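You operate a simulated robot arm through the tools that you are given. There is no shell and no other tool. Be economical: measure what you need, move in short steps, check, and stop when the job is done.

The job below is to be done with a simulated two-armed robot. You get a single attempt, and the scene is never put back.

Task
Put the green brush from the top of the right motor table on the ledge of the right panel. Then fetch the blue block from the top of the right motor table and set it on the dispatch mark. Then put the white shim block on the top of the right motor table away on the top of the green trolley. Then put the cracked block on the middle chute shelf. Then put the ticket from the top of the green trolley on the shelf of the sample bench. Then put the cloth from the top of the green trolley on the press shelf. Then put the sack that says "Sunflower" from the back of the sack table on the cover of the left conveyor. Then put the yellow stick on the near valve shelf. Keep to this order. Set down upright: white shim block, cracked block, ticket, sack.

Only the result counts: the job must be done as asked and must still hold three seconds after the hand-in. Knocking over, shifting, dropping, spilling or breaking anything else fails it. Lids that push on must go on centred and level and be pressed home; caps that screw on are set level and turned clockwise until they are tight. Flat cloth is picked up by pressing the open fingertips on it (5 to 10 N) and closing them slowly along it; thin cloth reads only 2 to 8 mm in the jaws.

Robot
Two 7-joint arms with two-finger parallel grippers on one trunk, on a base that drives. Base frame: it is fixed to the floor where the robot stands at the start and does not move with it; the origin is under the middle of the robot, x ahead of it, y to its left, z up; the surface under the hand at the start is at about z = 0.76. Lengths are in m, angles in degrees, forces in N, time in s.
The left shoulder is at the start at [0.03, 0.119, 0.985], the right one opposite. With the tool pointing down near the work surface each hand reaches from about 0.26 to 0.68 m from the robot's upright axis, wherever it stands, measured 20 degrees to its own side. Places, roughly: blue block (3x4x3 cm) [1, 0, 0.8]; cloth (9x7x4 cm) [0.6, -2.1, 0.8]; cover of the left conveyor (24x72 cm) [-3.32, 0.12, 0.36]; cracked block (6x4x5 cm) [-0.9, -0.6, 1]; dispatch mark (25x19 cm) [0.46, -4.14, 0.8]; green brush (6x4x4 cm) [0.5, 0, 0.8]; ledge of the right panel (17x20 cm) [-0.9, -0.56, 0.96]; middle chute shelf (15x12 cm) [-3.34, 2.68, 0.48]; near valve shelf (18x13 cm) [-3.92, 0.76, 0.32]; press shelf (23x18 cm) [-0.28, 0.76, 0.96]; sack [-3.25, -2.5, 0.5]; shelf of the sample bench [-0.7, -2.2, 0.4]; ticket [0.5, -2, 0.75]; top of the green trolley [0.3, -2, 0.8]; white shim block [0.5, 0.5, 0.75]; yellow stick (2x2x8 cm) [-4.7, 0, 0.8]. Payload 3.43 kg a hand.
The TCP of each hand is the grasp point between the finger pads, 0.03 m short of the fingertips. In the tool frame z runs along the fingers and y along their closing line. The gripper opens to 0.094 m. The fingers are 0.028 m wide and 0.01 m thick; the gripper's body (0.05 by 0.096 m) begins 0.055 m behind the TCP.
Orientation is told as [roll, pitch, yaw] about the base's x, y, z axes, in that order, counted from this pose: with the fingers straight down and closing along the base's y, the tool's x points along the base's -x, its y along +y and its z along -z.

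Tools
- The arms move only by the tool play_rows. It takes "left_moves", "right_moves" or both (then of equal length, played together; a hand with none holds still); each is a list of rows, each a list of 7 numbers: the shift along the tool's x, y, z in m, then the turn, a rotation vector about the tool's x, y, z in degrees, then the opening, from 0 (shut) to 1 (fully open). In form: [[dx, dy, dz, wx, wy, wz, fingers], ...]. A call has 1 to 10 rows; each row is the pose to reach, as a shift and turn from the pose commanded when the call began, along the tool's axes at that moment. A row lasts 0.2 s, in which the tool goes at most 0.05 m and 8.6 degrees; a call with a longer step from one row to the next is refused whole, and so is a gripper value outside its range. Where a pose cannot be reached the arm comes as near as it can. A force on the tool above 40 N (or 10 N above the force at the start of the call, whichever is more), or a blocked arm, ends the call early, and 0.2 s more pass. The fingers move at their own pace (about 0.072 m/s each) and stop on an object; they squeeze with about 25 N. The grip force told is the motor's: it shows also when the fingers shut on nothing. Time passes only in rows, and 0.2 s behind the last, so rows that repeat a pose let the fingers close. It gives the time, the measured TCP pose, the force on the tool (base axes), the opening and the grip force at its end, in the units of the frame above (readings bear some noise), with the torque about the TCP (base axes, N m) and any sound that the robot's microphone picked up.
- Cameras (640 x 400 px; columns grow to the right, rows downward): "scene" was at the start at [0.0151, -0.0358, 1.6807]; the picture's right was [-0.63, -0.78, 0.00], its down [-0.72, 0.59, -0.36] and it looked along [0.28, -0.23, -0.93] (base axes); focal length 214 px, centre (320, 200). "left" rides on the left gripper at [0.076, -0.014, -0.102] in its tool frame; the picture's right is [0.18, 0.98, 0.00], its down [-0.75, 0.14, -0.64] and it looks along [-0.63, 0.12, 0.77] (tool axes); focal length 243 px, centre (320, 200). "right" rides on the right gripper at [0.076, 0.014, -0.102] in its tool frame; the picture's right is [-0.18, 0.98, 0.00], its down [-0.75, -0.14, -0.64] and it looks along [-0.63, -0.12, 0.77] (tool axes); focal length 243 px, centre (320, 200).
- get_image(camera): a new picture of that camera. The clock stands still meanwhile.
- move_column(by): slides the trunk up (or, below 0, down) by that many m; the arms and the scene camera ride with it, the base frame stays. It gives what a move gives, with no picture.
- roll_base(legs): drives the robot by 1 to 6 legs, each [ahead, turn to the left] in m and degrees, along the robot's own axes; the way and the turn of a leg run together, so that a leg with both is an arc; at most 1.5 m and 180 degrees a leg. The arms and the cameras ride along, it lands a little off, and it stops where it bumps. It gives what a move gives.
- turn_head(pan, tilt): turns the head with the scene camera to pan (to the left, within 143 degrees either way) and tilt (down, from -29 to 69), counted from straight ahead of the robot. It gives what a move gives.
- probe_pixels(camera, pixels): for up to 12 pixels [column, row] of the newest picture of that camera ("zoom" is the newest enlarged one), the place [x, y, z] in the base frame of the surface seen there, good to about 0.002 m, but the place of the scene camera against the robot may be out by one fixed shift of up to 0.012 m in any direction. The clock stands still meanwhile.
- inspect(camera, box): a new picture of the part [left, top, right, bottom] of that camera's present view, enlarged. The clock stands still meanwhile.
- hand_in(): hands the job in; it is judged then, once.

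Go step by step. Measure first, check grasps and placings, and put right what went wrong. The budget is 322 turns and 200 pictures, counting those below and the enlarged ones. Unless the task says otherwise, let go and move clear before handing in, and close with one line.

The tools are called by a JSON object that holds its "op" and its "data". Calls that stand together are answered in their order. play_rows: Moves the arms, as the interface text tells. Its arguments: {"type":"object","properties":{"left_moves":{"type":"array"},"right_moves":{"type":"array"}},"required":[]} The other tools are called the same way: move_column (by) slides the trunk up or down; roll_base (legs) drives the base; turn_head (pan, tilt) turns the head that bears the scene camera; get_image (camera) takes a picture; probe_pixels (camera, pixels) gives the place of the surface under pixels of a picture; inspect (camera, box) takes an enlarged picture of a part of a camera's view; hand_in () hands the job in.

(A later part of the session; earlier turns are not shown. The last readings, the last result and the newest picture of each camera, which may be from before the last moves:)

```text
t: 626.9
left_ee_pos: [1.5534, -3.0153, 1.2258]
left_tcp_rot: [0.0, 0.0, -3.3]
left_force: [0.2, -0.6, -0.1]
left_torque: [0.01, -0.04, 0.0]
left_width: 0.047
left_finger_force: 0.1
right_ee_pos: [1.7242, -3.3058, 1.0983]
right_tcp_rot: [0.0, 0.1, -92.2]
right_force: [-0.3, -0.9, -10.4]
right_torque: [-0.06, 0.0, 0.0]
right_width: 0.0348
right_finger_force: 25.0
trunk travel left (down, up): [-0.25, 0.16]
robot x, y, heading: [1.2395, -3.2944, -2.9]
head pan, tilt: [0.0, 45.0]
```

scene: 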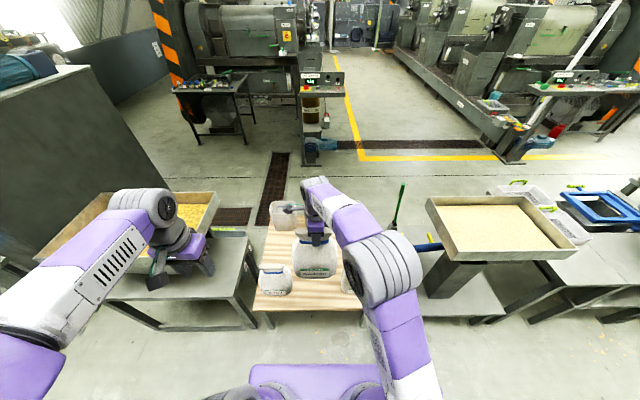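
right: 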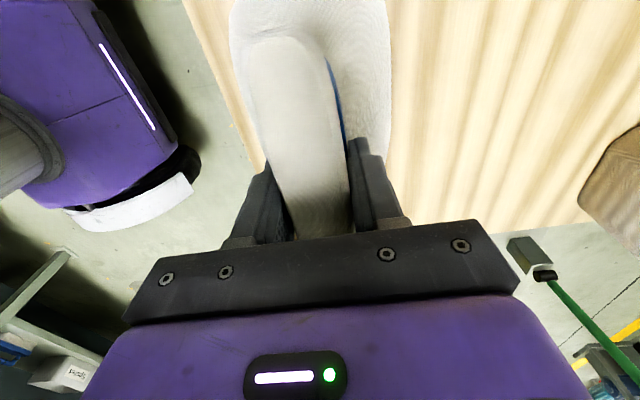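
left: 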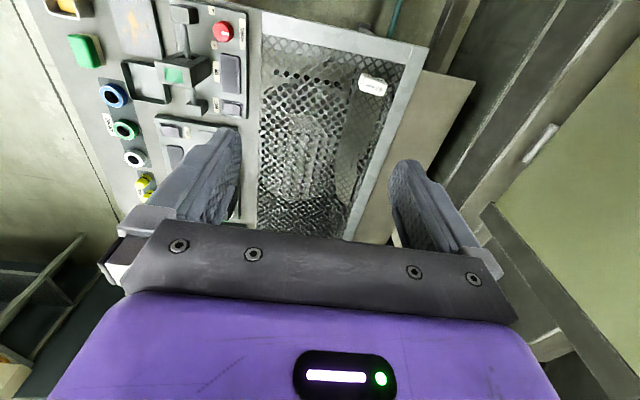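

{"op": "roll_base", "data": {"legs": [[0, 92.9], [1.5, 0], [0.6, 0], [0, 90], [1.5, 0]]}}

```text
t: 652.4
left_ee_pos: [-0.6421, -1.61, 1.2247]
left_tcp_rot: [0.0, 0.0, -175.5]
left_force: [0.7, 0.0, 0.7]
left_torque: [-0.02, 0.01, -0.01]
left_width: 0.0469
left_finger_force: 0.0
right_ee_pos: [-0.8491, -1.3443, 1.0974]
right_tcp_rot: [-0.1, 0.0, 95.3]
right_force: [1.5, 0.0, -10.2]
right_torque: [0.03, -0.01, 0.01]
right_width: 0.035
right_finger_force: 25.1
trunk travel left (down, up): [-0.25, 0.16]
robot x, y, heading: [-0.368, -1.2943, -175.5]
head pan, tilt: [0.0, 45.0]
```

{"op": "roll_base", "data": {"legs": [[0, -6], [1.5, 0], [0, -88.5], [1.0, 0]]}}

{"op": "turn_head", "data": {"pan": 55, "tilt": 40}}

{"op": "get_image", "data": {"camera": "scene"}}

```text
t: 668.6
left_ee_pos: [-2.1733, 0.0315, 1.2245]
left_tcp_rot: [0.0, 0.0, 90.6]
left_force: [0.2, -0.3, 1.0]
left_torque: [-0.01, 0.0, 0.02]
left_width: 0.047
left_finger_force: 0.1
right_ee_pos: [-1.8943, 0.2193, 1.098]
right_tcp_rot: [0.1, 0.1, 1.4]
right_force: [-0.4, 0.0, -11.1]
right_torque: [0.02, -0.09, 0.01]
right_width: 0.0347
right_finger_force: 24.6
trunk travel left (down, up): [-0.25, 0.16]
robot x, y, heading: [-1.8741, -0.2665, 90.8]
head pan, tilt: [0.0, 45.0]
```

```text
t: 669.9
left_ee_pos: [-2.1736, 0.0317, 1.2262]
left_tcp_rot: [0.0, 0.0, 90.6]
left_force: [-0.7, -0.3, -0.2]
left_torque: [0.04, 0.0, 0.01]
left_width: 0.047
left_finger_force: 0.2
right_ee_pos: [-1.8953, 0.2201, 1.0985]
right_tcp_rot: [0.0, 0.1, 1.3]
right_force: [-0.1, 0.3, -10.4]
right_torque: [-0.01, -0.08, 0.0]
right_width: 0.0349
right_finger_force: 24.8
trunk travel left (down, up): [-0.25, 0.16]
robot x, y, heading: [-1.8775, -0.2625, 91.0]
head pan, tilt: [55.0, 40.0]
```

```text
74 pictures are left
```

scene: 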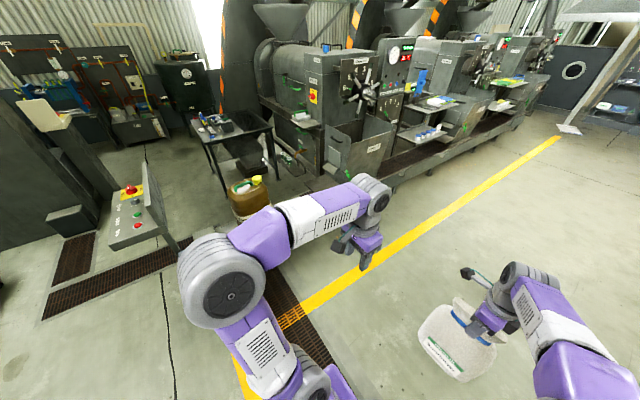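

{"op": "roll_base", "data": {"legs": [[0.35, 0], [0, 89]]}}

{"op": "turn_head", "data": {"pan": 0, "tilt": 38}}

{"op": "get_image", "data": {"camera": "scene"}}

```text
t: 675.9
left_ee_pos: [-2.18, -0.2096, 1.2257]
left_tcp_rot: [0.0, 0.0, 179.1]
left_force: [0.6, 0.5, -0.2]
left_torque: [0.01, -0.01, 0.0]
left_width: 0.047
left_finger_force: 0.0
right_ee_pos: [-2.361, 0.0743, 1.0984]
right_tcp_rot: [0.0, 0.0, 90.0]
right_force: [-0.3, -0.3, -11.1]
right_torque: [0.05, 0.02, -0.04]
right_width: 0.0347
right_finger_force: 25.6
trunk travel left (down, up): [-0.25, 0.16]
robot x, y, heading: [-1.8811, 0.0826, 179.3]
head pan, tilt: [55.0, 40.0]
```

```text
t: 677.1
left_ee_pos: [-2.1806, -0.2091, 1.2258]
left_tcp_rot: [0.0, 0.1, 179.0]
left_force: [0.9, 0.2, 0.6]
left_torque: [0.0, -0.02, 0.0]
left_width: 0.0469
left_finger_force: 0.1
right_ee_pos: [-2.3614, 0.0741, 1.0978]
right_tcp_rot: [0.0, 0.0, 90.1]
right_force: [0.6, 0.1, -11.0]
right_torque: [0.08, 0.03, -0.02]
right_width: 0.0348
right_finger_force: 25.0
trunk travel left (down, up): [-0.25, 0.16]
robot x, y, heading: [-1.8803, 0.083, 179.4]
head pan, tilt: [0.0, 38.0]
```

```text
73 pictures are left
```

scene: 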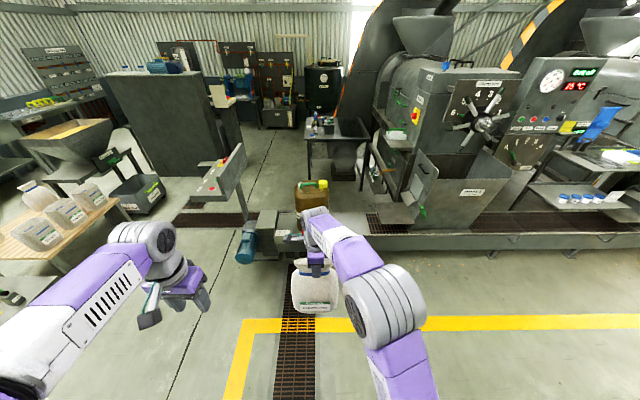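

{"op": "inspect", "data": {"camera": "scene", "box": [225, 160, 405, 280]}}

{"op": "probe_pixels", "data": {"camera": "zoom", "pixels": [[510, 235], [480, 200], [230, 200], [140, 240], [300, 130], [400, 150], [190, 250], [440, 210], [560, 150], [510, 150], [500, 260], [260, 210]]}}

```text
3.33 times, centred on (315, 220) of scene
```

zoom: 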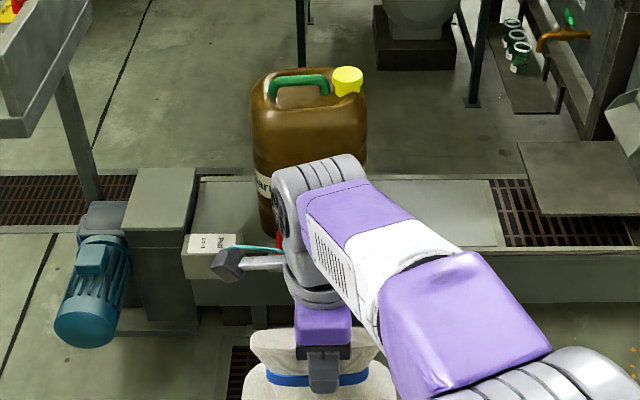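

```text
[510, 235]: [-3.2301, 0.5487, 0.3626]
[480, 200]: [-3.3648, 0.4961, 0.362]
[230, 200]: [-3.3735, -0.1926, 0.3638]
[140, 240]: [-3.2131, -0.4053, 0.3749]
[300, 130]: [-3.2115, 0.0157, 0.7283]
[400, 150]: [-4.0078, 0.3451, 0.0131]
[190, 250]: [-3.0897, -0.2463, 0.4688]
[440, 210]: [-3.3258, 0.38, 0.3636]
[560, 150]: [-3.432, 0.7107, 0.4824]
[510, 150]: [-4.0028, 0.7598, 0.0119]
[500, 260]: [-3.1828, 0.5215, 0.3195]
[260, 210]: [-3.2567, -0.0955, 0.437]
```

{"op": "probe_pixels", "data": {"camera": "zoom", "pixels": [[363, 120], [256, 120], [310, 165], [268, 230], [362, 165], [390, 180], [420, 200], [485, 240], [484, 185], [265, 200]]}}

```text
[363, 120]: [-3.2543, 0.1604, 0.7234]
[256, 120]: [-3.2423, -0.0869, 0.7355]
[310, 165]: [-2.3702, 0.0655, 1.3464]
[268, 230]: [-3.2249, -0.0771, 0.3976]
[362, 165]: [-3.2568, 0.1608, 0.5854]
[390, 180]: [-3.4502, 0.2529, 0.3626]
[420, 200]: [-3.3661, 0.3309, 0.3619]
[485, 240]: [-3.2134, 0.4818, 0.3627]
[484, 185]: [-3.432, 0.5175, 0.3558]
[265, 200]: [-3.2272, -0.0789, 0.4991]
```

The cover (z≈0.352) is free from y≈0.17 to 0.48, right of the brown canister. I shift the hand right and check the left panel's position.

{"op": "probe_pixels", "data": {"camera": "scene", "pixels": [[240, 160], [215, 190], [235, 190], [243, 150], [205, 185]]}}

{"op": "play_rows", "data": {"right_moves": [[-0.035, 0, 0, 0, 0, 0, 0], [-0.07, 0, 0, 0, 0, 0, 0], [-0.105, 0, 0, 0, 0, 0, 0], [-0.14, 0, 0, 0, 0, 0, 0], [-0.175, 0, 0, 0, 0, 0, 0], [-0.21, 0, 0, 0, 0, 0, 0], [-0.24, 0, 0, 0, 0, 0, 0], [-0.26, 0, 0, 0, 0, 0, 0]]}}

```text
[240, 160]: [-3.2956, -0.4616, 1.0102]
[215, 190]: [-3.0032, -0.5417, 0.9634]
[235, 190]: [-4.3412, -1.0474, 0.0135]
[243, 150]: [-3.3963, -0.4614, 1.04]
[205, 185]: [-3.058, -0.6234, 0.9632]
```

```text
t: 678.9
left_ee_pos: [-2.1805, -0.2094, 1.2252]
left_tcp_rot: [0.1, 0.0, 179.2]
left_force: [-0.3, 0.1, 0.3]
left_torque: [0.02, -0.03, 0.0]
left_width: 0.0468
left_finger_force: 0.0
right_ee_pos: [-2.3591, 0.3342, 1.098]
right_tcp_rot: [-0.1, 0.1, 90.0]
right_force: [-0.1, 0.1, -10.5]
right_torque: [0.08, 0.01, 0.02]
right_width: 0.0347
right_finger_force: 25.1
trunk travel left (down, up): [-0.25, 0.16]
robot x, y, heading: [-1.8772, 0.0823, 179.5]
head pan, tilt: [0.0, 38.0]
```

{"op": "move_column", "data": {"by": -0.25}}

{"op": "roll_base", "data": {"legs": [[0.88, 0]]}}

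{"op": "get_image", "data": {"camera": "scene"}}

{"op": "get_image", "data": {"camera": "right"}}

```text
t: 681.5
left_ee_pos: [-2.1793, -0.2093, 0.9747]
left_tcp_rot: [0.0, 0.0, 179.0]
left_force: [0.0, 1.2, 0.6]
left_torque: [-0.01, 0.02, 0.0]
left_width: 0.047
left_finger_force: 0.0
right_ee_pos: [-2.3592, 0.333, 0.8489]
right_tcp_rot: [0.1, 0.0, 90.0]
right_force: [-0.3, -0.3, -11.8]
right_torque: [0.07, -0.02, 0.02]
right_width: 0.035
right_finger_force: 25.1
trunk travel left (down, up): [0.0, 0.41]
robot x, y, heading: [-1.8783, 0.0793, 179.3]
head pan, tilt: [0.0, 38.0]
```

```text
t: 686.2
left_ee_pos: [-3.0845, -0.1868, 0.976]
left_tcp_rot: [0.0, 0.0, 178.2]
left_force: [0.2, -0.4, 0.3]
left_torque: [-0.01, 0.01, -0.01]
left_width: 0.0473
left_finger_force: 0.0
right_ee_pos: [-3.2547, 0.3592, 0.8473]
right_tcp_rot: [0.0, 0.0, 89.0]
right_force: [-0.3, 0.0, -11.1]
right_torque: [0.1, 0.01, -0.01]
right_width: 0.0348
right_finger_force: 24.9
trunk travel left (down, up): [0.0, 0.41]
robot x, y, heading: [-2.7777, 0.0993, 178.6]
head pan, tilt: [0.0, 38.0]
```

```text
71 pictures are left
```

scene: 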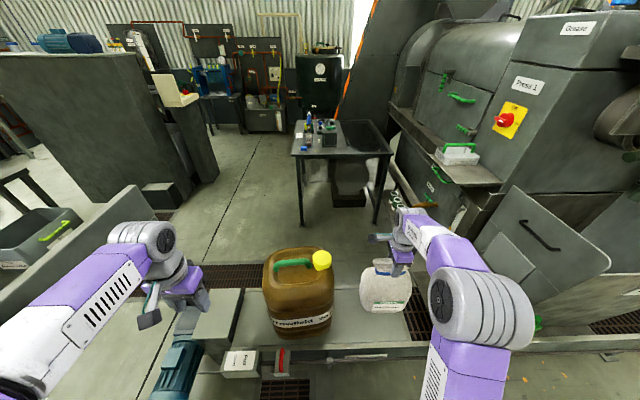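

```text
70 pictures are left
```

right: 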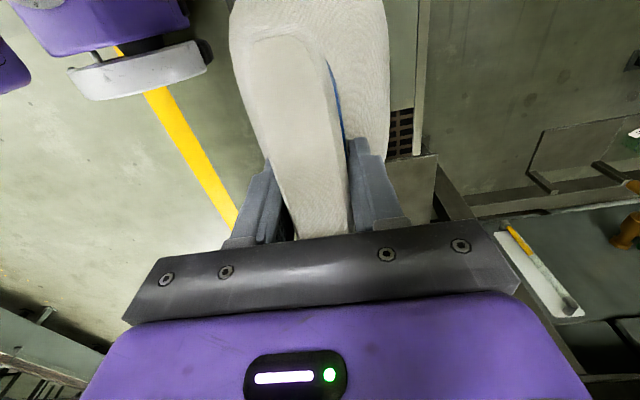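

{"op": "play_rows", "data": {"right_moves": [[0.012, 0.03, 0, 0, 0, 0, 0], [0.024, 0.065, 0, 0, 0, 0, 0], [0.024, 0.065, 0.04, 0, 0, 0, 0], [0.024, 0.065, 0.08, 0, 0, 0, 0], [0.024, 0.065, 0.12, 0, 0, 0, 0], [0.024, 0.065, 0.16, 0, 0, 0, 0], [0.024, 0.065, 0.2, 0, 0, 0, 0], [0.024, 0.065, 0.235, 0, 0, 0, 0]]}}

{"op": "get_image", "data": {"camera": "scene"}}

```text
t: 688.0
left_ee_pos: [-3.0844, -0.1851, 0.9754]
left_tcp_rot: [0.0, 0.0, 178.3]
left_force: [-0.7, 0.6, 0.1]
left_torque: [0.0, 0.03, 0.02]
left_width: 0.0469
left_finger_force: 0.0
right_ee_pos: [-3.32, 0.3386, 0.6135]
right_tcp_rot: [0.0, -0.1, 89.0]
right_force: [-1.0, 0.4, -10.9]
right_torque: [0.09, 0.1, 0.06]
right_width: 0.0348
right_finger_force: 25.1
trunk travel left (down, up): [0.0, 0.41]
robot x, y, heading: [-2.7786, 0.0977, 178.3]
head pan, tilt: [0.0, 38.0]
```

```text
69 pictures are left
```

scene: 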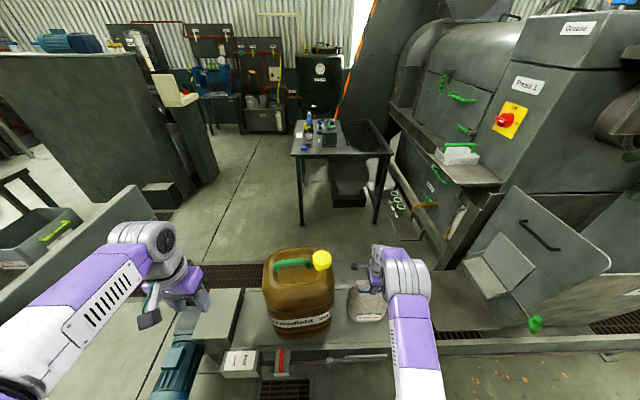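

{"op": "play_rows", "data": {"right_moves": [[0, 0, 0.015, 0, 0, 0, 0], [0, 0, 0.025, 0, 0, 0, 0], [0, 0, 0.032, 0, 0, 0, 0], [0, 0, 0.036, 0, 0, 0, 0], [0, 0, 0.038, 0, 0, 0, 0]]}}

```text
t: 689.2
left_ee_pos: [-3.0844, -0.1854, 0.9754]
left_tcp_rot: [0.0, 0.0, 178.1]
left_force: [0.0, -0.3, -0.7]
left_torque: [-0.03, 0.01, 0.0]
left_width: 0.0471
left_finger_force: 0.0
right_ee_pos: [-3.3189, 0.3362, 0.5748]
right_tcp_rot: [0.0, 0.0, 89.0]
right_force: [0.1, 0.0, -11.0]
right_torque: [0.06, 0.02, -0.01]
right_width: 0.0347
right_finger_force: 25.4
trunk travel left (down, up): [0.0, 0.41]
robot x, y, heading: [-2.7773, 0.0994, 178.4]
head pan, tilt: [0.0, 38.0]
```

{"op": "play_rows", "data": {"right_moves": [[0, 0, 0.002, 0, 0, 0, 0], [0, 0, 0.004, 0, 0, 0, 0]]}}

```text
t: 689.9
left_ee_pos: [-3.0825, -0.186, 0.9757]
left_tcp_rot: [0.2, 0.0, 178.2]
left_force: [-0.2, 0.1, 0.5]
left_torque: [-0.01, 0.01, -0.01]
left_width: 0.0471
left_finger_force: 0.1
right_ee_pos: [-3.3194, 0.3365, 0.573]
right_tcp_rot: [-0.1, 0.1, 89.0]
right_force: [5.8, 0.2, 2.9]
right_torque: [-0.77, -0.3, 0.28]
right_width: 0.0349
right_finger_force: 25.1
trunk travel left (down, up): [0.0, 0.41]
robot x, y, heading: [-2.7764, 0.1013, 178.5]
head pan, tilt: [0.0, 38.0]
```

Set down (load went from -11 N to +3 N). I ease up 1.5 mm, release and rise.

{"op": "play_rows", "data": {"right_moves": [[0, 0, -0.0015, 0, 0, 0, 0], [0, 0, -0.0015, 0, 0, 0, 0], [0, 0, -0.0015, 0, 0, 0, 0.5], [0, 0, -0.0015, 0, 0, 0, 0.75], [0, 0, -0.005, 0, 0, 0, 0.8], [0, 0, -0.03, 0, 0, 0, 0.8], [0, 0, -0.07, 0, 0, 0, 0.8], [0, 0, -0.11, 0, 0, 0, 0.8], [0, 0, -0.15, 0, 0, 0, 0.8]]}}

{"op": "get_image", "data": {"camera": "right"}}

{"op": "inspect", "data": {"camera": "scene", "box": [240, 220, 460, 370]}}

```text
t: 691.9
left_ee_pos: [-3.0838, -0.1862, 0.9756]
left_tcp_rot: [0.1, 0.1, 178.2]
left_force: [0.0, 0.1, 0.0]
left_torque: [-0.01, 0.0, 0.0]
left_width: 0.047
left_finger_force: 0.1
right_ee_pos: [-3.3196, 0.3365, 0.7198]
right_tcp_rot: [0.0, 0.0, 89.1]
right_force: [0.3, -0.7, 0.8]
right_torque: [0.01, -0.03, 0.02]
right_width: 0.0753
right_finger_force: 0.0
trunk travel left (down, up): [0.0, 0.41]
robot x, y, heading: [-2.7814, 0.1014, 178.4]
head pan, tilt: [0.0, 38.0]
```

```text
68 pictures are left
```

right: 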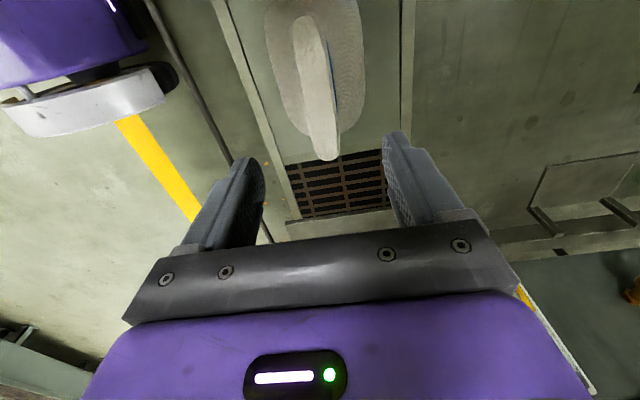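

```text
2.67 times, centred on (350, 295) of scene
```

zoom: 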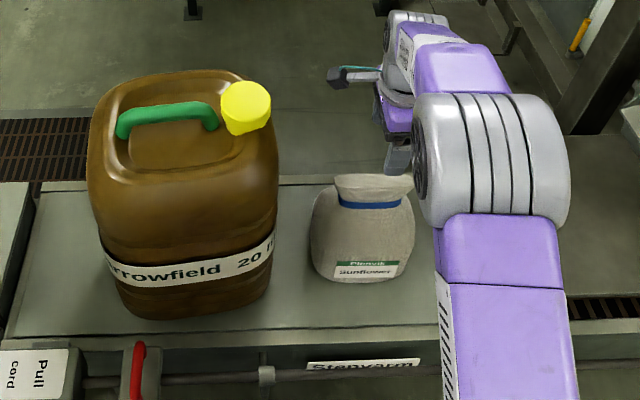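

The sack stands upright on the cover. I retract the arm and survey the floor behind the conveyor for the yellow stick.

{"op": "play_rows", "data": {"right_moves": [[0, -0.03, -0.03, 0, 0, -8, 0.6], [0, -0.06, -0.06, 0, 0, -16, 0.6], [0, -0.09, -0.09, 0, 0, -24, 0.6], [0, -0.12, -0.12, 0, 0, -32, 0.6], [0.02, -0.14, -0.15, 0, 0, -40, 0.6], [0.04, -0.155, -0.18, 0, 0, -48, 0.6], [0.06, -0.165, -0.21, 0, 0, -56, 0.6], [0.08, -0.17, -0.24, 0, 0, -64, 0.6], [0.1, -0.17, -0.26, 0, 0, -72, 0.6], [0.11, -0.17, -0.27, 0, 0, -80, 0.6]]}}

{"op": "probe_pixels", "data": {"camera": "scene", "pixels": [[300, 150], [385, 153], [215, 190], [180, 205], [250, 220], [150, 200], [330, 140], [310, 118], [130, 200], [235, 265], [300, 220], [395, 225]]}}

{"op": "inspect", "data": {"camera": "scene", "box": [280, 90, 480, 260]}}

```text
t: 694.0
left_ee_pos: [-3.0834, -0.1865, 0.9748]
left_tcp_rot: [0.0, 0.0, 178.2]
left_force: [-0.1, -0.3, -0.4]
left_torque: [0.0, 0.0, 0.01]
left_width: 0.0468
left_finger_force: 0.1
right_ee_pos: [-3.151, 0.2239, 0.9928]
right_tcp_rot: [0.0, 0.0, 169.2]
right_force: [0.4, -0.2, 0.3]
right_torque: [0.0, 0.0, -0.01]
right_width: 0.0564
right_finger_force: 0.0
trunk travel left (down, up): [0.0, 0.41]
robot x, y, heading: [-2.777, 0.1031, 178.3]
head pan, tilt: [0.0, 38.0]
```

```text
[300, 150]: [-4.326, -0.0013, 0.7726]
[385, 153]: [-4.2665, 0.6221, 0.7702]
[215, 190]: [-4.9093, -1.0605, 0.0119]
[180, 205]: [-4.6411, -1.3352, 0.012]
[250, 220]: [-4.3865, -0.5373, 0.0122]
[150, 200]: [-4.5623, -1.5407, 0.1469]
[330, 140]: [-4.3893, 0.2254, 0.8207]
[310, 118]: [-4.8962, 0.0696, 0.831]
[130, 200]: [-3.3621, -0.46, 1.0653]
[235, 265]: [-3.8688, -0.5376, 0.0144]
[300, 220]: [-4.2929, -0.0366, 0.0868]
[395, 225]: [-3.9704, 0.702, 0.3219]
```

```text
2.35 times, centred on (380, 175) of scene
```

zoom: 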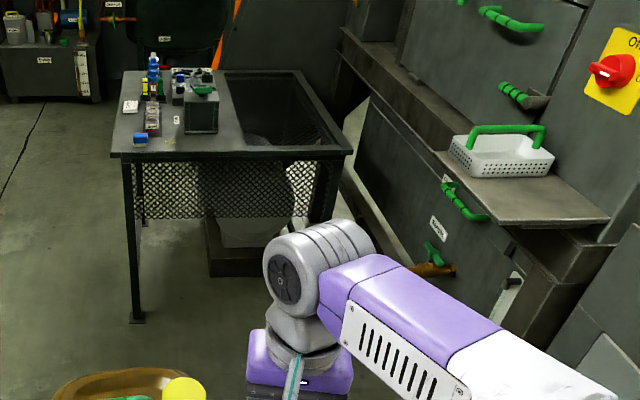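

I back out to the aisle, raise the trunk and drive round the left panel toward the left motor table.

{"op": "roll_base", "data": {"legs": [[-0.9, 0]]}}

{"op": "move_column", "data": {"by": 0.25}}

{"op": "roll_base", "data": {"legs": [[0, 91], [1.33, 0], [0, -90], [1.5, 0], [0.75, 0]]}}

{"op": "turn_head", "data": {"pan": -45, "tilt": 40}}

{"op": "get_image", "data": {"camera": "scene"}}

```text
t: 698.8
left_ee_pos: [-2.1821, -0.2124, 0.9758]
left_tcp_rot: [0.0, 0.0, 177.6]
left_force: [0.9, -0.3, 1.0]
left_torque: [-0.04, -0.05, -0.01]
left_width: 0.047
left_finger_force: 0.0
right_ee_pos: [-2.2481, 0.1987, 0.9923]
right_tcp_rot: [0.0, 0.0, 168.4]
right_force: [0.7, 0.0, -0.1]
right_torque: [0.0, 0.02, -0.04]
right_width: 0.0562
right_finger_force: 0.1
trunk travel left (down, up): [0.0, 0.41]
robot x, y, heading: [-1.8694, 0.0711, 177.9]
head pan, tilt: [0.0, 38.0]
```

```text
t: 701.4
left_ee_pos: [-2.1835, -0.213, 1.2244]
left_tcp_rot: [-0.1, -0.1, 177.7]
left_force: [0.4, 0.3, -0.7]
left_torque: [-0.02, 0.0, -0.01]
left_width: 0.047
left_finger_force: 0.0
right_ee_pos: [-2.2485, 0.1995, 1.2411]
right_tcp_rot: [0.1, 0.0, 168.5]
right_force: [0.5, -1.0, 0.5]
right_torque: [0.03, -0.03, -0.03]
right_width: 0.0563
right_finger_force: 0.1
trunk travel left (down, up): [-0.25, 0.16]
robot x, y, heading: [-1.8752, 0.0699, 177.9]
head pan, tilt: [0.0, 38.0]
```

```text
t: 726.4
left_ee_pos: [-4.4547, -1.3937, 1.2266]
left_tcp_rot: [0.1, 0.0, 174.8]
left_force: [0.6, -0.8, -0.5]
left_torque: [0.0, 0.0, 0.01]
left_width: 0.0471
left_finger_force: 0.1
right_ee_pos: [-4.5003, -0.9791, 1.2419]
right_tcp_rot: [-0.1, -0.1, 165.6]
right_force: [-0.4, -0.1, -0.2]
right_torque: [0.0, 0.0, -0.02]
right_width: 0.0563
right_finger_force: 0.0
trunk travel left (down, up): [-0.25, 0.16]
robot x, y, heading: [-4.1371, -1.128, 174.8]
head pan, tilt: [0.0, 38.0]
```

```text
t: 727.5
left_ee_pos: [-4.4554, -1.3942, 1.2261]
left_tcp_rot: [-0.1, 0.0, 174.8]
left_force: [0.4, 0.0, 0.9]
left_torque: [-0.04, 0.0, 0.03]
left_width: 0.047
left_finger_force: 0.0
right_ee_pos: [-4.4984, -0.9795, 1.2424]
right_tcp_rot: [0.0, 0.0, 165.5]
right_force: [-1.0, 0.4, 0.3]
right_torque: [0.02, 0.01, -0.03]
right_width: 0.0563
right_finger_force: 0.1
trunk travel left (down, up): [-0.25, 0.16]
robot x, y, heading: [-4.1368, -1.1274, 174.8]
head pan, tilt: [-45.0, 40.0]
```

```text
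65 pictures are left
```

scene: 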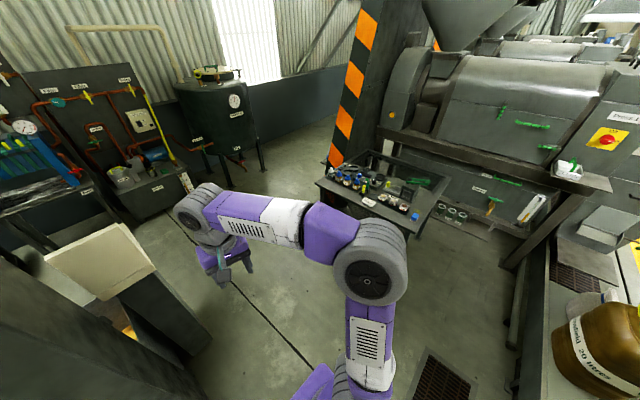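

{"op": "roll_base", "data": {"legs": [[0.4, 0], [0, -84.8], [0.3, 0]]}}

{"op": "turn_head", "data": {"pan": 0, "tilt": 45}}

{"op": "get_image", "data": {"camera": "scene"}}

{"op": "inspect", "data": {"camera": "scene", "box": [240, 140, 400, 250]}}

```text
t: 729.2
left_ee_pos: [-4.6531, -1.3775, 1.2251]
left_tcp_rot: [-0.2, 2.1, 175.6]
left_force: [15.7, 2.5, 4.5]
left_torque: [-0.24, 1.65, 0.05]
left_width: 0.047
left_finger_force: 0.2
right_ee_pos: [-4.7118, -0.9626, 1.2419]
right_tcp_rot: [0.0, -0.1, 165.9]
right_force: [0.4, 0.9, 0.0]
right_torque: [0.03, -0.02, 0.04]
right_width: 0.0565
right_finger_force: 0.0
trunk travel left (down, up): [-0.25, 0.16]
robot x, y, heading: [-4.3451, -1.1061, 174.8]
head pan, tilt: [-45.0, 40.0]
stopped in leg 1: the force on the tool passed its limit at 154 N (the readings are from after the stop); the commanded pose is now the measured one
```

```text
t: 730.3
left_ee_pos: [-4.6538, -1.3774, 1.2257]
left_tcp_rot: [-0.1, 2.0, 175.6]
left_force: [21.1, 1.3, 4.4]
left_torque: [-0.13, 2.28, 0.18]
left_width: 0.0471
left_finger_force: 0.1
right_ee_pos: [-4.7105, -0.962, 1.2427]
right_tcp_rot: [-0.1, -0.1, 165.8]
right_force: [-0.1, -0.2, -0.5]
right_torque: [-0.02, -0.01, 0.01]
right_width: 0.0563
right_finger_force: 0.1
trunk travel left (down, up): [-0.25, 0.16]
robot x, y, heading: [-4.3508, -1.1096, 175.1]
head pan, tilt: [0.0, 45.0]
```

```text
64 pictures are left
```

scene: 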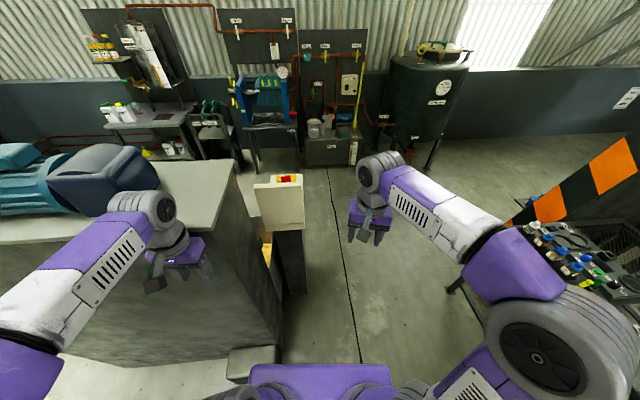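

```text
3.64 times, centred on (320, 195) of scene
```

zoom: 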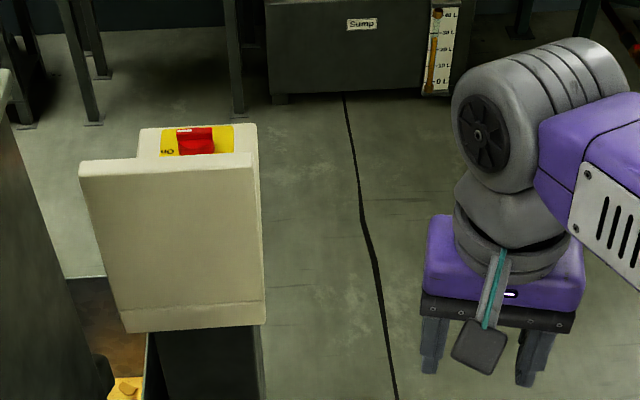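

The left hand bumped the tall grey cabinet; nothing loose moved. I back off and turn toward the table here.

{"op": "roll_base", "data": {"legs": [[-0.12, 0], [0, -85], [0.2, 0]]}}

{"op": "turn_head", "data": {"pan": 10, "tilt": 45}}

{"op": "get_image", "data": {"camera": "scene"}}

```text
t: 736.4
left_ee_pos: [-4.5186, -0.6264, 1.2245]
left_tcp_rot: [-0.2, 2.2, 89.7]
left_force: [-0.7, 0.2, 0.4]
left_torque: [0.0, -0.04, 0.02]
left_width: 0.047
left_finger_force: 0.1
right_ee_pos: [-4.1089, -0.5403, 1.2422]
right_tcp_rot: [0.1, 0.1, 79.9]
right_force: [0.4, 0.5, 0.4]
right_torque: [-0.01, 0.01, 0.04]
right_width: 0.0566
right_finger_force: 0.0
trunk travel left (down, up): [-0.25, 0.16]
robot x, y, heading: [-4.2266, -0.914, 89.6]
head pan, tilt: [0.0, 45.0]
```

```text
t: 737.1
left_ee_pos: [-4.5189, -0.6265, 1.2248]
left_tcp_rot: [-0.2, 2.2, 89.9]
left_force: [0.0, 0.9, 0.1]
left_torque: [-0.02, -0.02, -0.03]
left_width: 0.0471
left_finger_force: 0.0
right_ee_pos: [-4.1083, -0.5405, 1.2414]
right_tcp_rot: [0.1, 0.1, 80.0]
right_force: [-0.1, -0.2, 0.3]
right_torque: [-0.02, 0.0, -0.01]
right_width: 0.0565
right_finger_force: 0.1
trunk travel left (down, up): [-0.25, 0.16]
robot x, y, heading: [-4.2281, -0.9183, 89.6]
head pan, tilt: [10.0, 45.0]
```

```text
62 pictures are left
```

scene: 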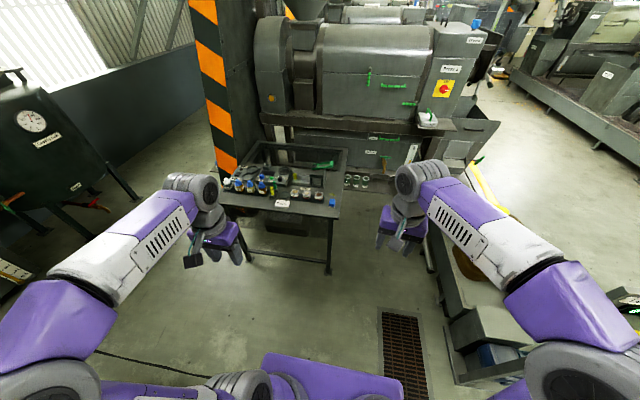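

{"op": "inspect", "data": {"camera": "scene", "box": [210, 130, 390, 240]}}

{"op": "probe_pixels", "data": {"camera": "zoom", "pixels": [[60, 185], [175, 195], [440, 260], [270, 265], [380, 240], [225, 190], [520, 170], [545, 190], [480, 160], [345, 195]]}}

```text
3.56 times, centred on (300, 185) of scene
```

zoom: 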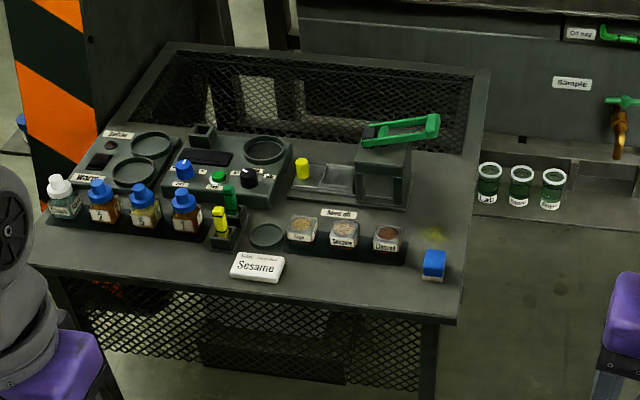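

```text
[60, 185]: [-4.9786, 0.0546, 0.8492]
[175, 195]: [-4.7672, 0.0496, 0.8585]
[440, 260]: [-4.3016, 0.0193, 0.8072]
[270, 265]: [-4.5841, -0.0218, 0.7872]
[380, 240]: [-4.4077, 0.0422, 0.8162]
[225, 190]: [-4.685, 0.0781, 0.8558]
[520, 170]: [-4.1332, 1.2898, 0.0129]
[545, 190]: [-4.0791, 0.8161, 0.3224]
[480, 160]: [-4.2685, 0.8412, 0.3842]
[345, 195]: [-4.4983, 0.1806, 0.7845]
```

The yellow stick stands in a holder at zoom (221,225), about [-4.68, 0.03]. I shift the base left and closer.

{"op": "roll_base", "data": {"legs": [[0, 40], [0.45, 0], [0, -40]]}}

{"op": "turn_head", "data": {"pan": 5, "tilt": 55}}

{"op": "get_image", "data": {"camera": "scene"}}

{"op": "get_image", "data": {"camera": "left"}}

```text
t: 743.7
left_ee_pos: [-4.8015, -0.2762, 1.2238]
left_tcp_rot: [-0.2, 2.2, 89.1]
left_force: [0.7, -0.5, 1.2]
left_torque: [0.01, -0.04, -0.01]
left_width: 0.0471
left_finger_force: 0.1
right_ee_pos: [-4.3924, -0.1957, 1.2419]
right_tcp_rot: [-0.1, 0.2, 79.3]
right_force: [0.7, 0.4, -0.8]
right_torque: [0.01, 0.02, -0.02]
right_width: 0.0564
right_finger_force: 0.1
trunk travel left (down, up): [-0.25, 0.16]
robot x, y, heading: [-4.5156, -0.5706, 88.7]
head pan, tilt: [10.0, 45.0]
```

```text
t: 744.4
left_ee_pos: [-4.8028, -0.2786, 1.2244]
left_tcp_rot: [-0.2, 2.1, 89.0]
left_force: [-0.5, -0.1, 0.2]
left_torque: [-0.02, -0.01, -0.01]
left_width: 0.0471
left_finger_force: 0.0
right_ee_pos: [-4.3912, -0.196, 1.2422]
right_tcp_rot: [0.0, 0.1, 79.3]
right_force: [0.1, 0.0, 1.1]
right_torque: [-0.01, -0.02, 0.01]
right_width: 0.0565
right_finger_force: 0.0
trunk travel left (down, up): [-0.25, 0.16]
robot x, y, heading: [-4.5149, -0.573, 88.7]
head pan, tilt: [5.0, 55.0]
```

```text
60 pictures are left
```

scene: 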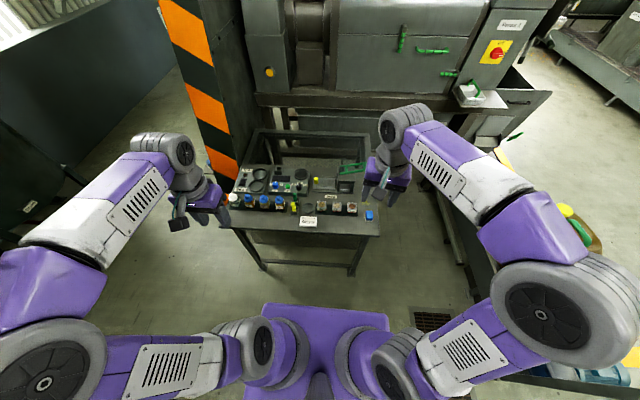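

```text
59 pictures are left
```

left: 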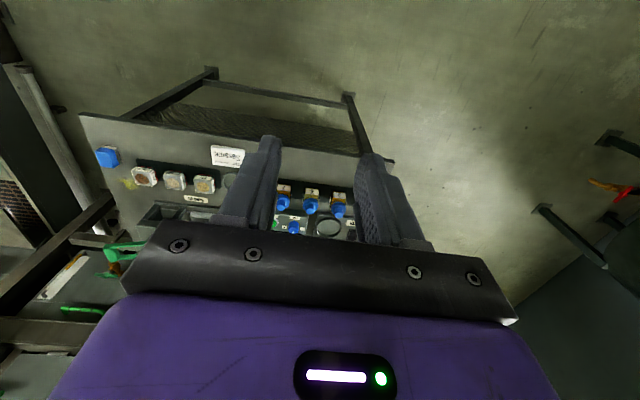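

{"op": "inspect", "data": {"camera": "scene", "box": [220, 160, 380, 245]}}

{"op": "probe_pixels", "data": {"camera": "zoom", "pixels": [[298, 170], [298, 185], [297, 200], [305, 140], [240, 170], [355, 235], [298, 215], [280, 160]]}}

```text
4.00 times, centred on (300, 202) of scene
```

zoom: 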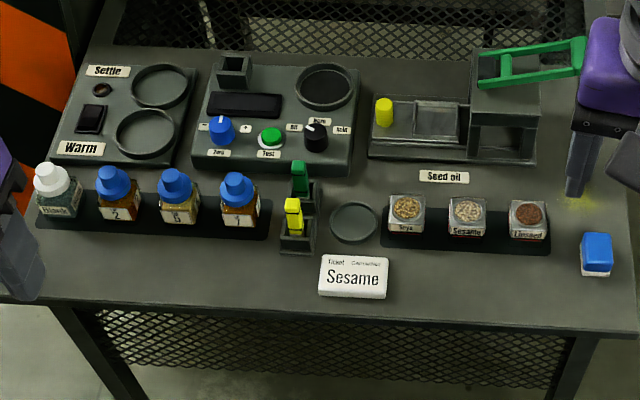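

```text
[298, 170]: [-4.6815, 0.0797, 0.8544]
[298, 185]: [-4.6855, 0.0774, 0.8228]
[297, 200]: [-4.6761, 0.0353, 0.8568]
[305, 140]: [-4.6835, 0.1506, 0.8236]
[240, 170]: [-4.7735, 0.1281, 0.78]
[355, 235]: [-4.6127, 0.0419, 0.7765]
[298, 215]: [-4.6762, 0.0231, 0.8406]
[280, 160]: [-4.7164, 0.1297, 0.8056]
```

The yellow stick top is at about [-4.676, 0.035, 0.845], the green one 4 cm behind. I bring the left hand above it.

{"op": "play_rows", "data": {"left_moves": [[-0.03, -0.01, 0.02, 0, -0.5, 0, 0.5], [-0.06, -0.02, 0.045, 0, -1, 0, 0.5], [-0.09, -0.035, 0.07, 0, -1.5, 0, 0.5], [-0.12, -0.047, 0.1, 0, -2.1, 0, 0.5], [-0.15, -0.06, 0.13, 0, -2.1, 0, 0.5], [-0.185, -0.073, 0.155, 0, -2.1, 0, 0.5], [-0.22, -0.085, 0.18, 0, -2.1, 0, 0.5], [-0.255, -0.098, 0.205, 0, -2.1, 0, 0.5], [-0.285, -0.11, 0.23, 0, -2.1, 0, 0.5], [-0.316, -0.1215, 0.255, 0, -2.1, 0, 0.5]]}}

{"op": "get_image", "data": {"camera": "left"}}

```text
t: 746.6
left_ee_pos: [-4.6758, 0.0301, 0.9571]
left_tcp_rot: [-0.2, 0.2, 89.2]
left_force: [-0.1, -0.9, -0.5]
left_torque: [0.0, 0.0, -0.01]
left_width: 0.0471
left_finger_force: 0.0
right_ee_pos: [-4.392, -0.1943, 1.2406]
right_tcp_rot: [0.1, 0.1, 79.3]
right_force: [0.7, 1.0, 0.1]
right_torque: [-0.04, 0.0, -0.01]
right_width: 0.0562
right_finger_force: 0.0
trunk travel left (down, up): [-0.25, 0.16]
robot x, y, heading: [-4.518, -0.5704, 88.7]
head pan, tilt: [5.0, 55.0]
```

```text
57 pictures are left
```

left: 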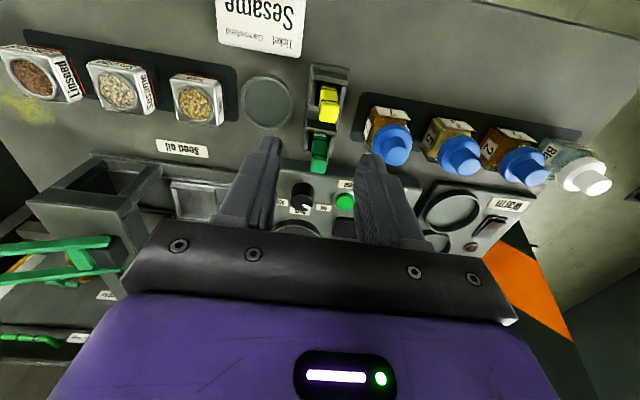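

{"op": "inspect", "data": {"camera": "left", "box": [270, 50, 390, 190]}}

{"op": "probe_pixels", "data": {"camera": "left", "pixels": [[327, 113], [321, 113], [335, 113], [328, 96], [319, 165], [390, 150], [328, 120], [312, 100], [345, 105], [370, 120]]}}

```text
2.86 times, centred on (330, 120) of left
```

zoom: 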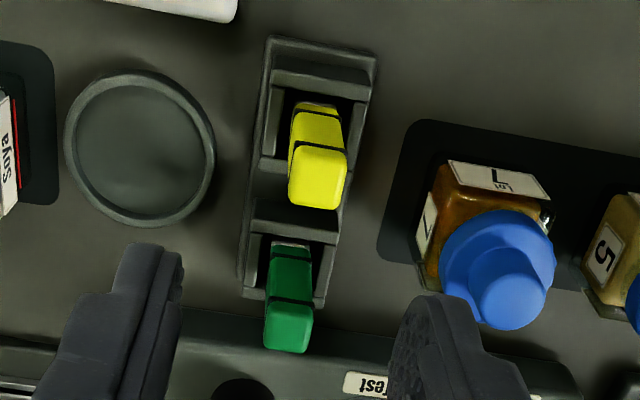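

```text
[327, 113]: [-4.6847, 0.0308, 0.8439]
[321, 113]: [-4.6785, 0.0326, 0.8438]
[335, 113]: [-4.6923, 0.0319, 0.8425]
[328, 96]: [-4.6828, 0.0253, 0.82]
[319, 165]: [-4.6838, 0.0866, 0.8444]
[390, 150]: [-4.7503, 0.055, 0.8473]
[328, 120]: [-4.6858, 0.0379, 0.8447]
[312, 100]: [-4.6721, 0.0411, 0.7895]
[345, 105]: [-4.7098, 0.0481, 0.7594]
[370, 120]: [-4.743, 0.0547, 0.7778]
```

Stick top centre [-4.685, 0.032, 0.844], holder walls up to 0.79. I descend with a narrow opening, close and lift straight up.

{"op": "play_rows", "data": {"left_moves": [[-0.002, 0.009, 0.03, 0, -0.2, 0, 0.4], [-0.002, 0.009, 0.07, 0, -0.2, 0, 0.4], [-0.002, 0.009, 0.1, 0, -0.2, 0, 0.4], [-0.002, 0.009, 0.124, 0, -0.2, 0, 0.4], [-0.002, 0.009, 0.124, 0, -0.2, 0, 0], [-0.002, 0.009, 0.124, 0, -0.2, 0, 0], [-0.002, 0.009, 0.124, 0, -0.2, 0, 0], [-0.002, 0.009, 0.119, 0, -0.2, 0, 0], [-0.002, 0.009, 0.11, 0, -0.2, 0, 0], [-0.002, 0.009, 0.1, 0, -0.2, 0, 0]]}}

{"op": "play_rows", "data": {"left_moves": [[0, 0, -0.02, 0, 0, 0, 0], [0, 0, -0.045, 0, 0, 0, 0], [0, 0, -0.08, 0, 0, 0, 0], [0, 0, -0.12, 0, 0, 0, 0]]}}

{"op": "get_image", "data": {"camera": "left"}}

```text
t: 748.8
left_ee_pos: [-4.6846, 0.0295, 0.8582]
left_tcp_rot: [-0.2, -0.2, 89.1]
left_force: [-1.2, -0.4, 0.3]
left_torque: [-0.02, 0.01, 0.0]
left_width: 0.02
left_finger_force: 25.0
right_ee_pos: [-4.3928, -0.1953, 1.242]
right_tcp_rot: [0.0, 0.0, 79.2]
right_force: [1.0, -1.2, 0.9]
right_torque: [-0.02, 0.02, -0.01]
right_width: 0.0563
right_finger_force: 0.1
trunk travel left (down, up): [-0.25, 0.16]
robot x, y, heading: [-4.5162, -0.5733, 88.5]
head pan, tilt: [5.0, 55.0]
```

```text
t: 749.8
left_ee_pos: [-4.6845, 0.0301, 0.9765]
left_tcp_rot: [-0.2, -0.2, 89.1]
left_force: [-0.4, 0.8, 0.3]
left_torque: [0.05, -0.01, -0.01]
left_width: 0.02
left_finger_force: 24.8
right_ee_pos: [-4.3924, -0.1959, 1.2418]
right_tcp_rot: [0.1, 0.0, 79.3]
right_force: [0.2, -0.6, -0.2]
right_torque: [0.02, 0.0, -0.03]
right_width: 0.0561
right_finger_force: 0.1
trunk travel left (down, up): [-0.25, 0.16]
robot x, y, heading: [-4.5176, -0.5719, 88.5]
head pan, tilt: [5.0, 55.0]
```

```text
55 pictures are left
```

left: 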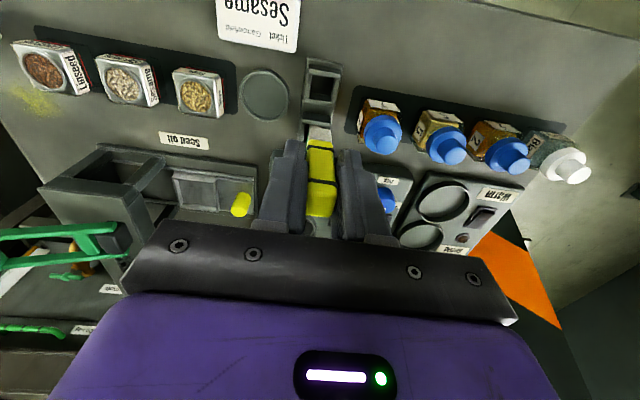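

The yellow stick is held (20 mm). I lift clear, retract and go to the lane between the conveyor and this table.

{"op": "play_rows", "data": {"left_moves": [[0, 0, -0.04, 0, 0, 0, 0], [0, 0, -0.08, 0, 0, 0, 0], [0.03, 0.01, -0.11, 0, 0, 0, 0], [0.065, 0.025, -0.135, 0, 0, 0, 0], [0.1, 0.04, -0.16, 0, 0, 0, 0], [0.135, 0.055, -0.18, 0, 0, 0, 0], [0.17, 0.07, -0.2, 0, 0, 0, 0], [0.21, 0.085, -0.21, 0, 0, 0, 0], [0.25, 0.1, -0.22, 0, 0, 0, 0], [0.29, 0.11, -0.23, 0, 0, 0, 0]]}}

{"op": "roll_base", "data": {"legs": [[-0.35, 0], [0, -88.5], [0.62, 0], [0, 89]]}}

{"op": "turn_head", "data": {"pan": 0, "tilt": 50}}

{"op": "get_image", "data": {"camera": "scene"}}

```text
t: 752.0
left_ee_pos: [-4.8023, -0.259, 1.2069]
left_tcp_rot: [-0.2, -0.2, 89.2]
left_force: [0.3, -0.1, 0.4]
left_torque: [0.04, 0.03, 0.0]
left_width: 0.02
left_finger_force: 24.4
right_ee_pos: [-4.3911, -0.1961, 1.2423]
right_tcp_rot: [0.0, 0.0, 79.3]
right_force: [0.6, 0.6, -0.5]
right_torque: [0.06, -0.03, 0.01]
right_width: 0.0562
right_finger_force: 0.0
trunk travel left (down, up): [-0.25, 0.16]
robot x, y, heading: [-4.5168, -0.5741, 88.8]
head pan, tilt: [5.0, 55.0]
```

```text
t: 764.8
left_ee_pos: [-4.1869, -0.6007, 1.2064]
left_tcp_rot: [-0.2, 0.0, 87.4]
left_force: [0.2, 0.1, -1.2]
left_torque: [0.01, -0.03, -0.01]
left_width: 0.0204
left_finger_force: 25.1
right_ee_pos: [-3.7759, -0.5511, 1.2419]
right_tcp_rot: [0.0, 0.1, 77.7]
right_force: [0.1, 0.1, 0.0]
right_torque: [-0.02, 0.01, 0.03]
right_width: 0.0565
right_finger_force: 0.3
trunk travel left (down, up): [-0.25, 0.16]
robot x, y, heading: [-3.9127, -0.9243, 87.3]
head pan, tilt: [5.0, 55.0]
```

```text
t: 765.5
left_ee_pos: [-4.1889, -0.6011, 1.2061]
left_tcp_rot: [-0.1, -0.1, 87.5]
left_force: [-0.4, 0.1, -0.3]
left_torque: [-0.02, 0.01, 0.0]
left_width: 0.0199
left_finger_force: 25.0
right_ee_pos: [-3.776, -0.551, 1.2416]
right_tcp_rot: [0.1, 0.0, 77.7]
right_force: [-0.3, -0.3, 1.4]
right_torque: [-0.06, 0.0, -0.02]
right_width: 0.0565
right_finger_force: 0.1
trunk travel left (down, up): [-0.25, 0.16]
robot x, y, heading: [-3.9076, -0.9273, 87.1]
head pan, tilt: [0.0, 50.0]
```

```text
54 pictures are left
```

scene: 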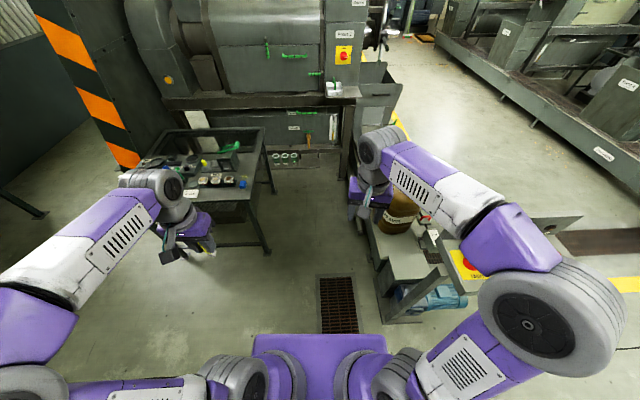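

{"op": "inspect", "data": {"camera": "scene", "box": [240, 80, 400, 200]}}

{"op": "probe_pixels", "data": {"camera": "zoom", "pixels": [[260, 290], [360, 300], [400, 290], [140, 305], [420, 330], [100, 240], [470, 350], [430, 200], [340, 310], [300, 320], [130, 340], [260, 270]]}}

{"op": "probe_pixels", "data": {"camera": "scene", "pixels": [[440, 268], [380, 310], [400, 300], [372, 230], [445, 255], [395, 260], [270, 250]]}}

```text
3.33 times, centred on (320, 140) of scene
```

zoom: 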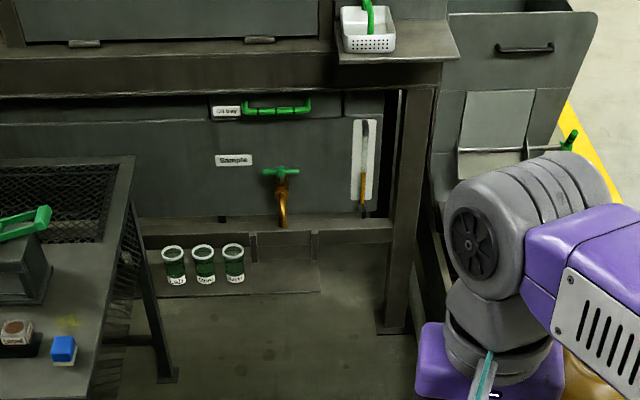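

```text
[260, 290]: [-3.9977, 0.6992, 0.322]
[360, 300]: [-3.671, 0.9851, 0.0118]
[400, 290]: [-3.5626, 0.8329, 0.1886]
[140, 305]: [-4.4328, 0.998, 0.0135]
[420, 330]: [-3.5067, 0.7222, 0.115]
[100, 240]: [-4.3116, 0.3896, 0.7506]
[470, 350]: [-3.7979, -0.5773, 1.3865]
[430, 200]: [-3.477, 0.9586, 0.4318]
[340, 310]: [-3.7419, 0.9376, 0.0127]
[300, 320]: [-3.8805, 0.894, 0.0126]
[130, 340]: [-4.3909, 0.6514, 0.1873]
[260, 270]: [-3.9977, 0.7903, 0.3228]
```

```text
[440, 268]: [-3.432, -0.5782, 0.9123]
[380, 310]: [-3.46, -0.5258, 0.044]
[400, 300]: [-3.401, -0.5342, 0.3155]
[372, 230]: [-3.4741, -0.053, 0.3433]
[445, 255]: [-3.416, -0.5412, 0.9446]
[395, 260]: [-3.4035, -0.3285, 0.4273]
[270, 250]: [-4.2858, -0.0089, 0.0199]
```

{"op": "probe_pixels", "data": {"camera": "zoom", "pixels": [[200, 75], [283, 190], [283, 222], [281, 172], [400, 45], [200, 115], [280, 105], [365, 180], [233, 245], [318, 288], [200, 225], [350, 75]]}}

```text
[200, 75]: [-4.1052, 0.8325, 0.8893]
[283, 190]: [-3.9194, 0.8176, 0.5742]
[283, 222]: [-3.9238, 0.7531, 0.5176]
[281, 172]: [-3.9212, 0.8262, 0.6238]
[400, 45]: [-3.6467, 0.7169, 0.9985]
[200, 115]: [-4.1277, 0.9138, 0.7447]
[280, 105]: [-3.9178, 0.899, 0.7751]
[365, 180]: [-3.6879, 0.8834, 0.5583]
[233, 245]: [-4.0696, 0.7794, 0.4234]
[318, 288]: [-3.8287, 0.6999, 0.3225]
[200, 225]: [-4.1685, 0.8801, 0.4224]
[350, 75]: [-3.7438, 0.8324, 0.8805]
```

The near valve shelf (z≈0.31) is free right of the cups; a valve spout hangs at [-3.92, 0.75, 0.51], so I will set the stick near the shelf's front. I first bring the hands in, then drive up the lane.

{"op": "play_rows", "data": {"left_moves": [[0, -0.03, 0, 0, 0, 0, 0], [0, -0.06, 0, 0, 0, 0, 0], [0, -0.09, 0, 0, 0, 0, 0], [0, -0.12, 0, 0, 0, 0, 0], [0, -0.14, 0, 0, 0, 0, 0]], "right_moves": [[0.01, 0, -0.02, 0, 0, 0, 0.5], [0.02, 0, -0.04, 0, 0, 0, 0.5], [0.03, 0, -0.06, 0, 0, 0, 0.5], [0.04, 0, -0.08, 0, 0, 0, 0.5], [0.05, 0, -0.1, 0, 0, 0, 0.5]]}}

{"op": "roll_base", "data": {"legs": [[0, 2.9], [1.0, 0]]}}

{"op": "get_image", "data": {"camera": "scene"}}

```text
t: 766.7
left_ee_pos: [-4.0474, -0.6063, 1.2057]
left_tcp_rot: [-0.1, -0.3, 87.5]
left_force: [0.0, 0.3, -0.3]
left_torque: [-0.03, -0.06, -0.01]
left_width: 0.0201
left_finger_force: 24.7
right_ee_pos: [-3.7856, -0.6007, 1.3429]
right_tcp_rot: [0.1, 0.1, 77.8]
right_force: [0.8, -0.5, 0.0]
right_torque: [-0.02, -0.04, -0.03]
right_width: 0.047
right_finger_force: 0.0
trunk travel left (down, up): [-0.25, 0.16]
robot x, y, heading: [-3.9085, -0.9211, 87.1]
head pan, tilt: [0.0, 50.0]
```

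```text
t: 772.3
left_ee_pos: [-4.0755, 0.3932, 1.2045]
left_tcp_rot: [-0.2, -0.1, 91.3]
left_force: [-0.8, 0.3, -0.2]
left_torque: [0.0, 0.0, 0.02]
left_width: 0.0201
left_finger_force: 25.1
right_ee_pos: [-3.815, 0.4179, 1.3423]
right_tcp_rot: [0.0, 0.2, 81.5]
right_force: [-0.1, -0.1, 0.9]
right_torque: [-0.01, -0.03, 0.02]
right_width: 0.0473
right_finger_force: 0.0
trunk travel left (down, up): [-0.25, 0.16]
robot x, y, heading: [-3.9178, 0.0842, 91.0]
head pan, tilt: [0.0, 50.0]
```

```text
52 pictures are left
```

scene: 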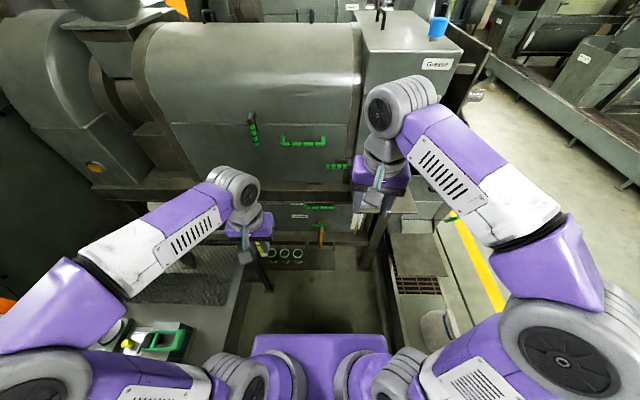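

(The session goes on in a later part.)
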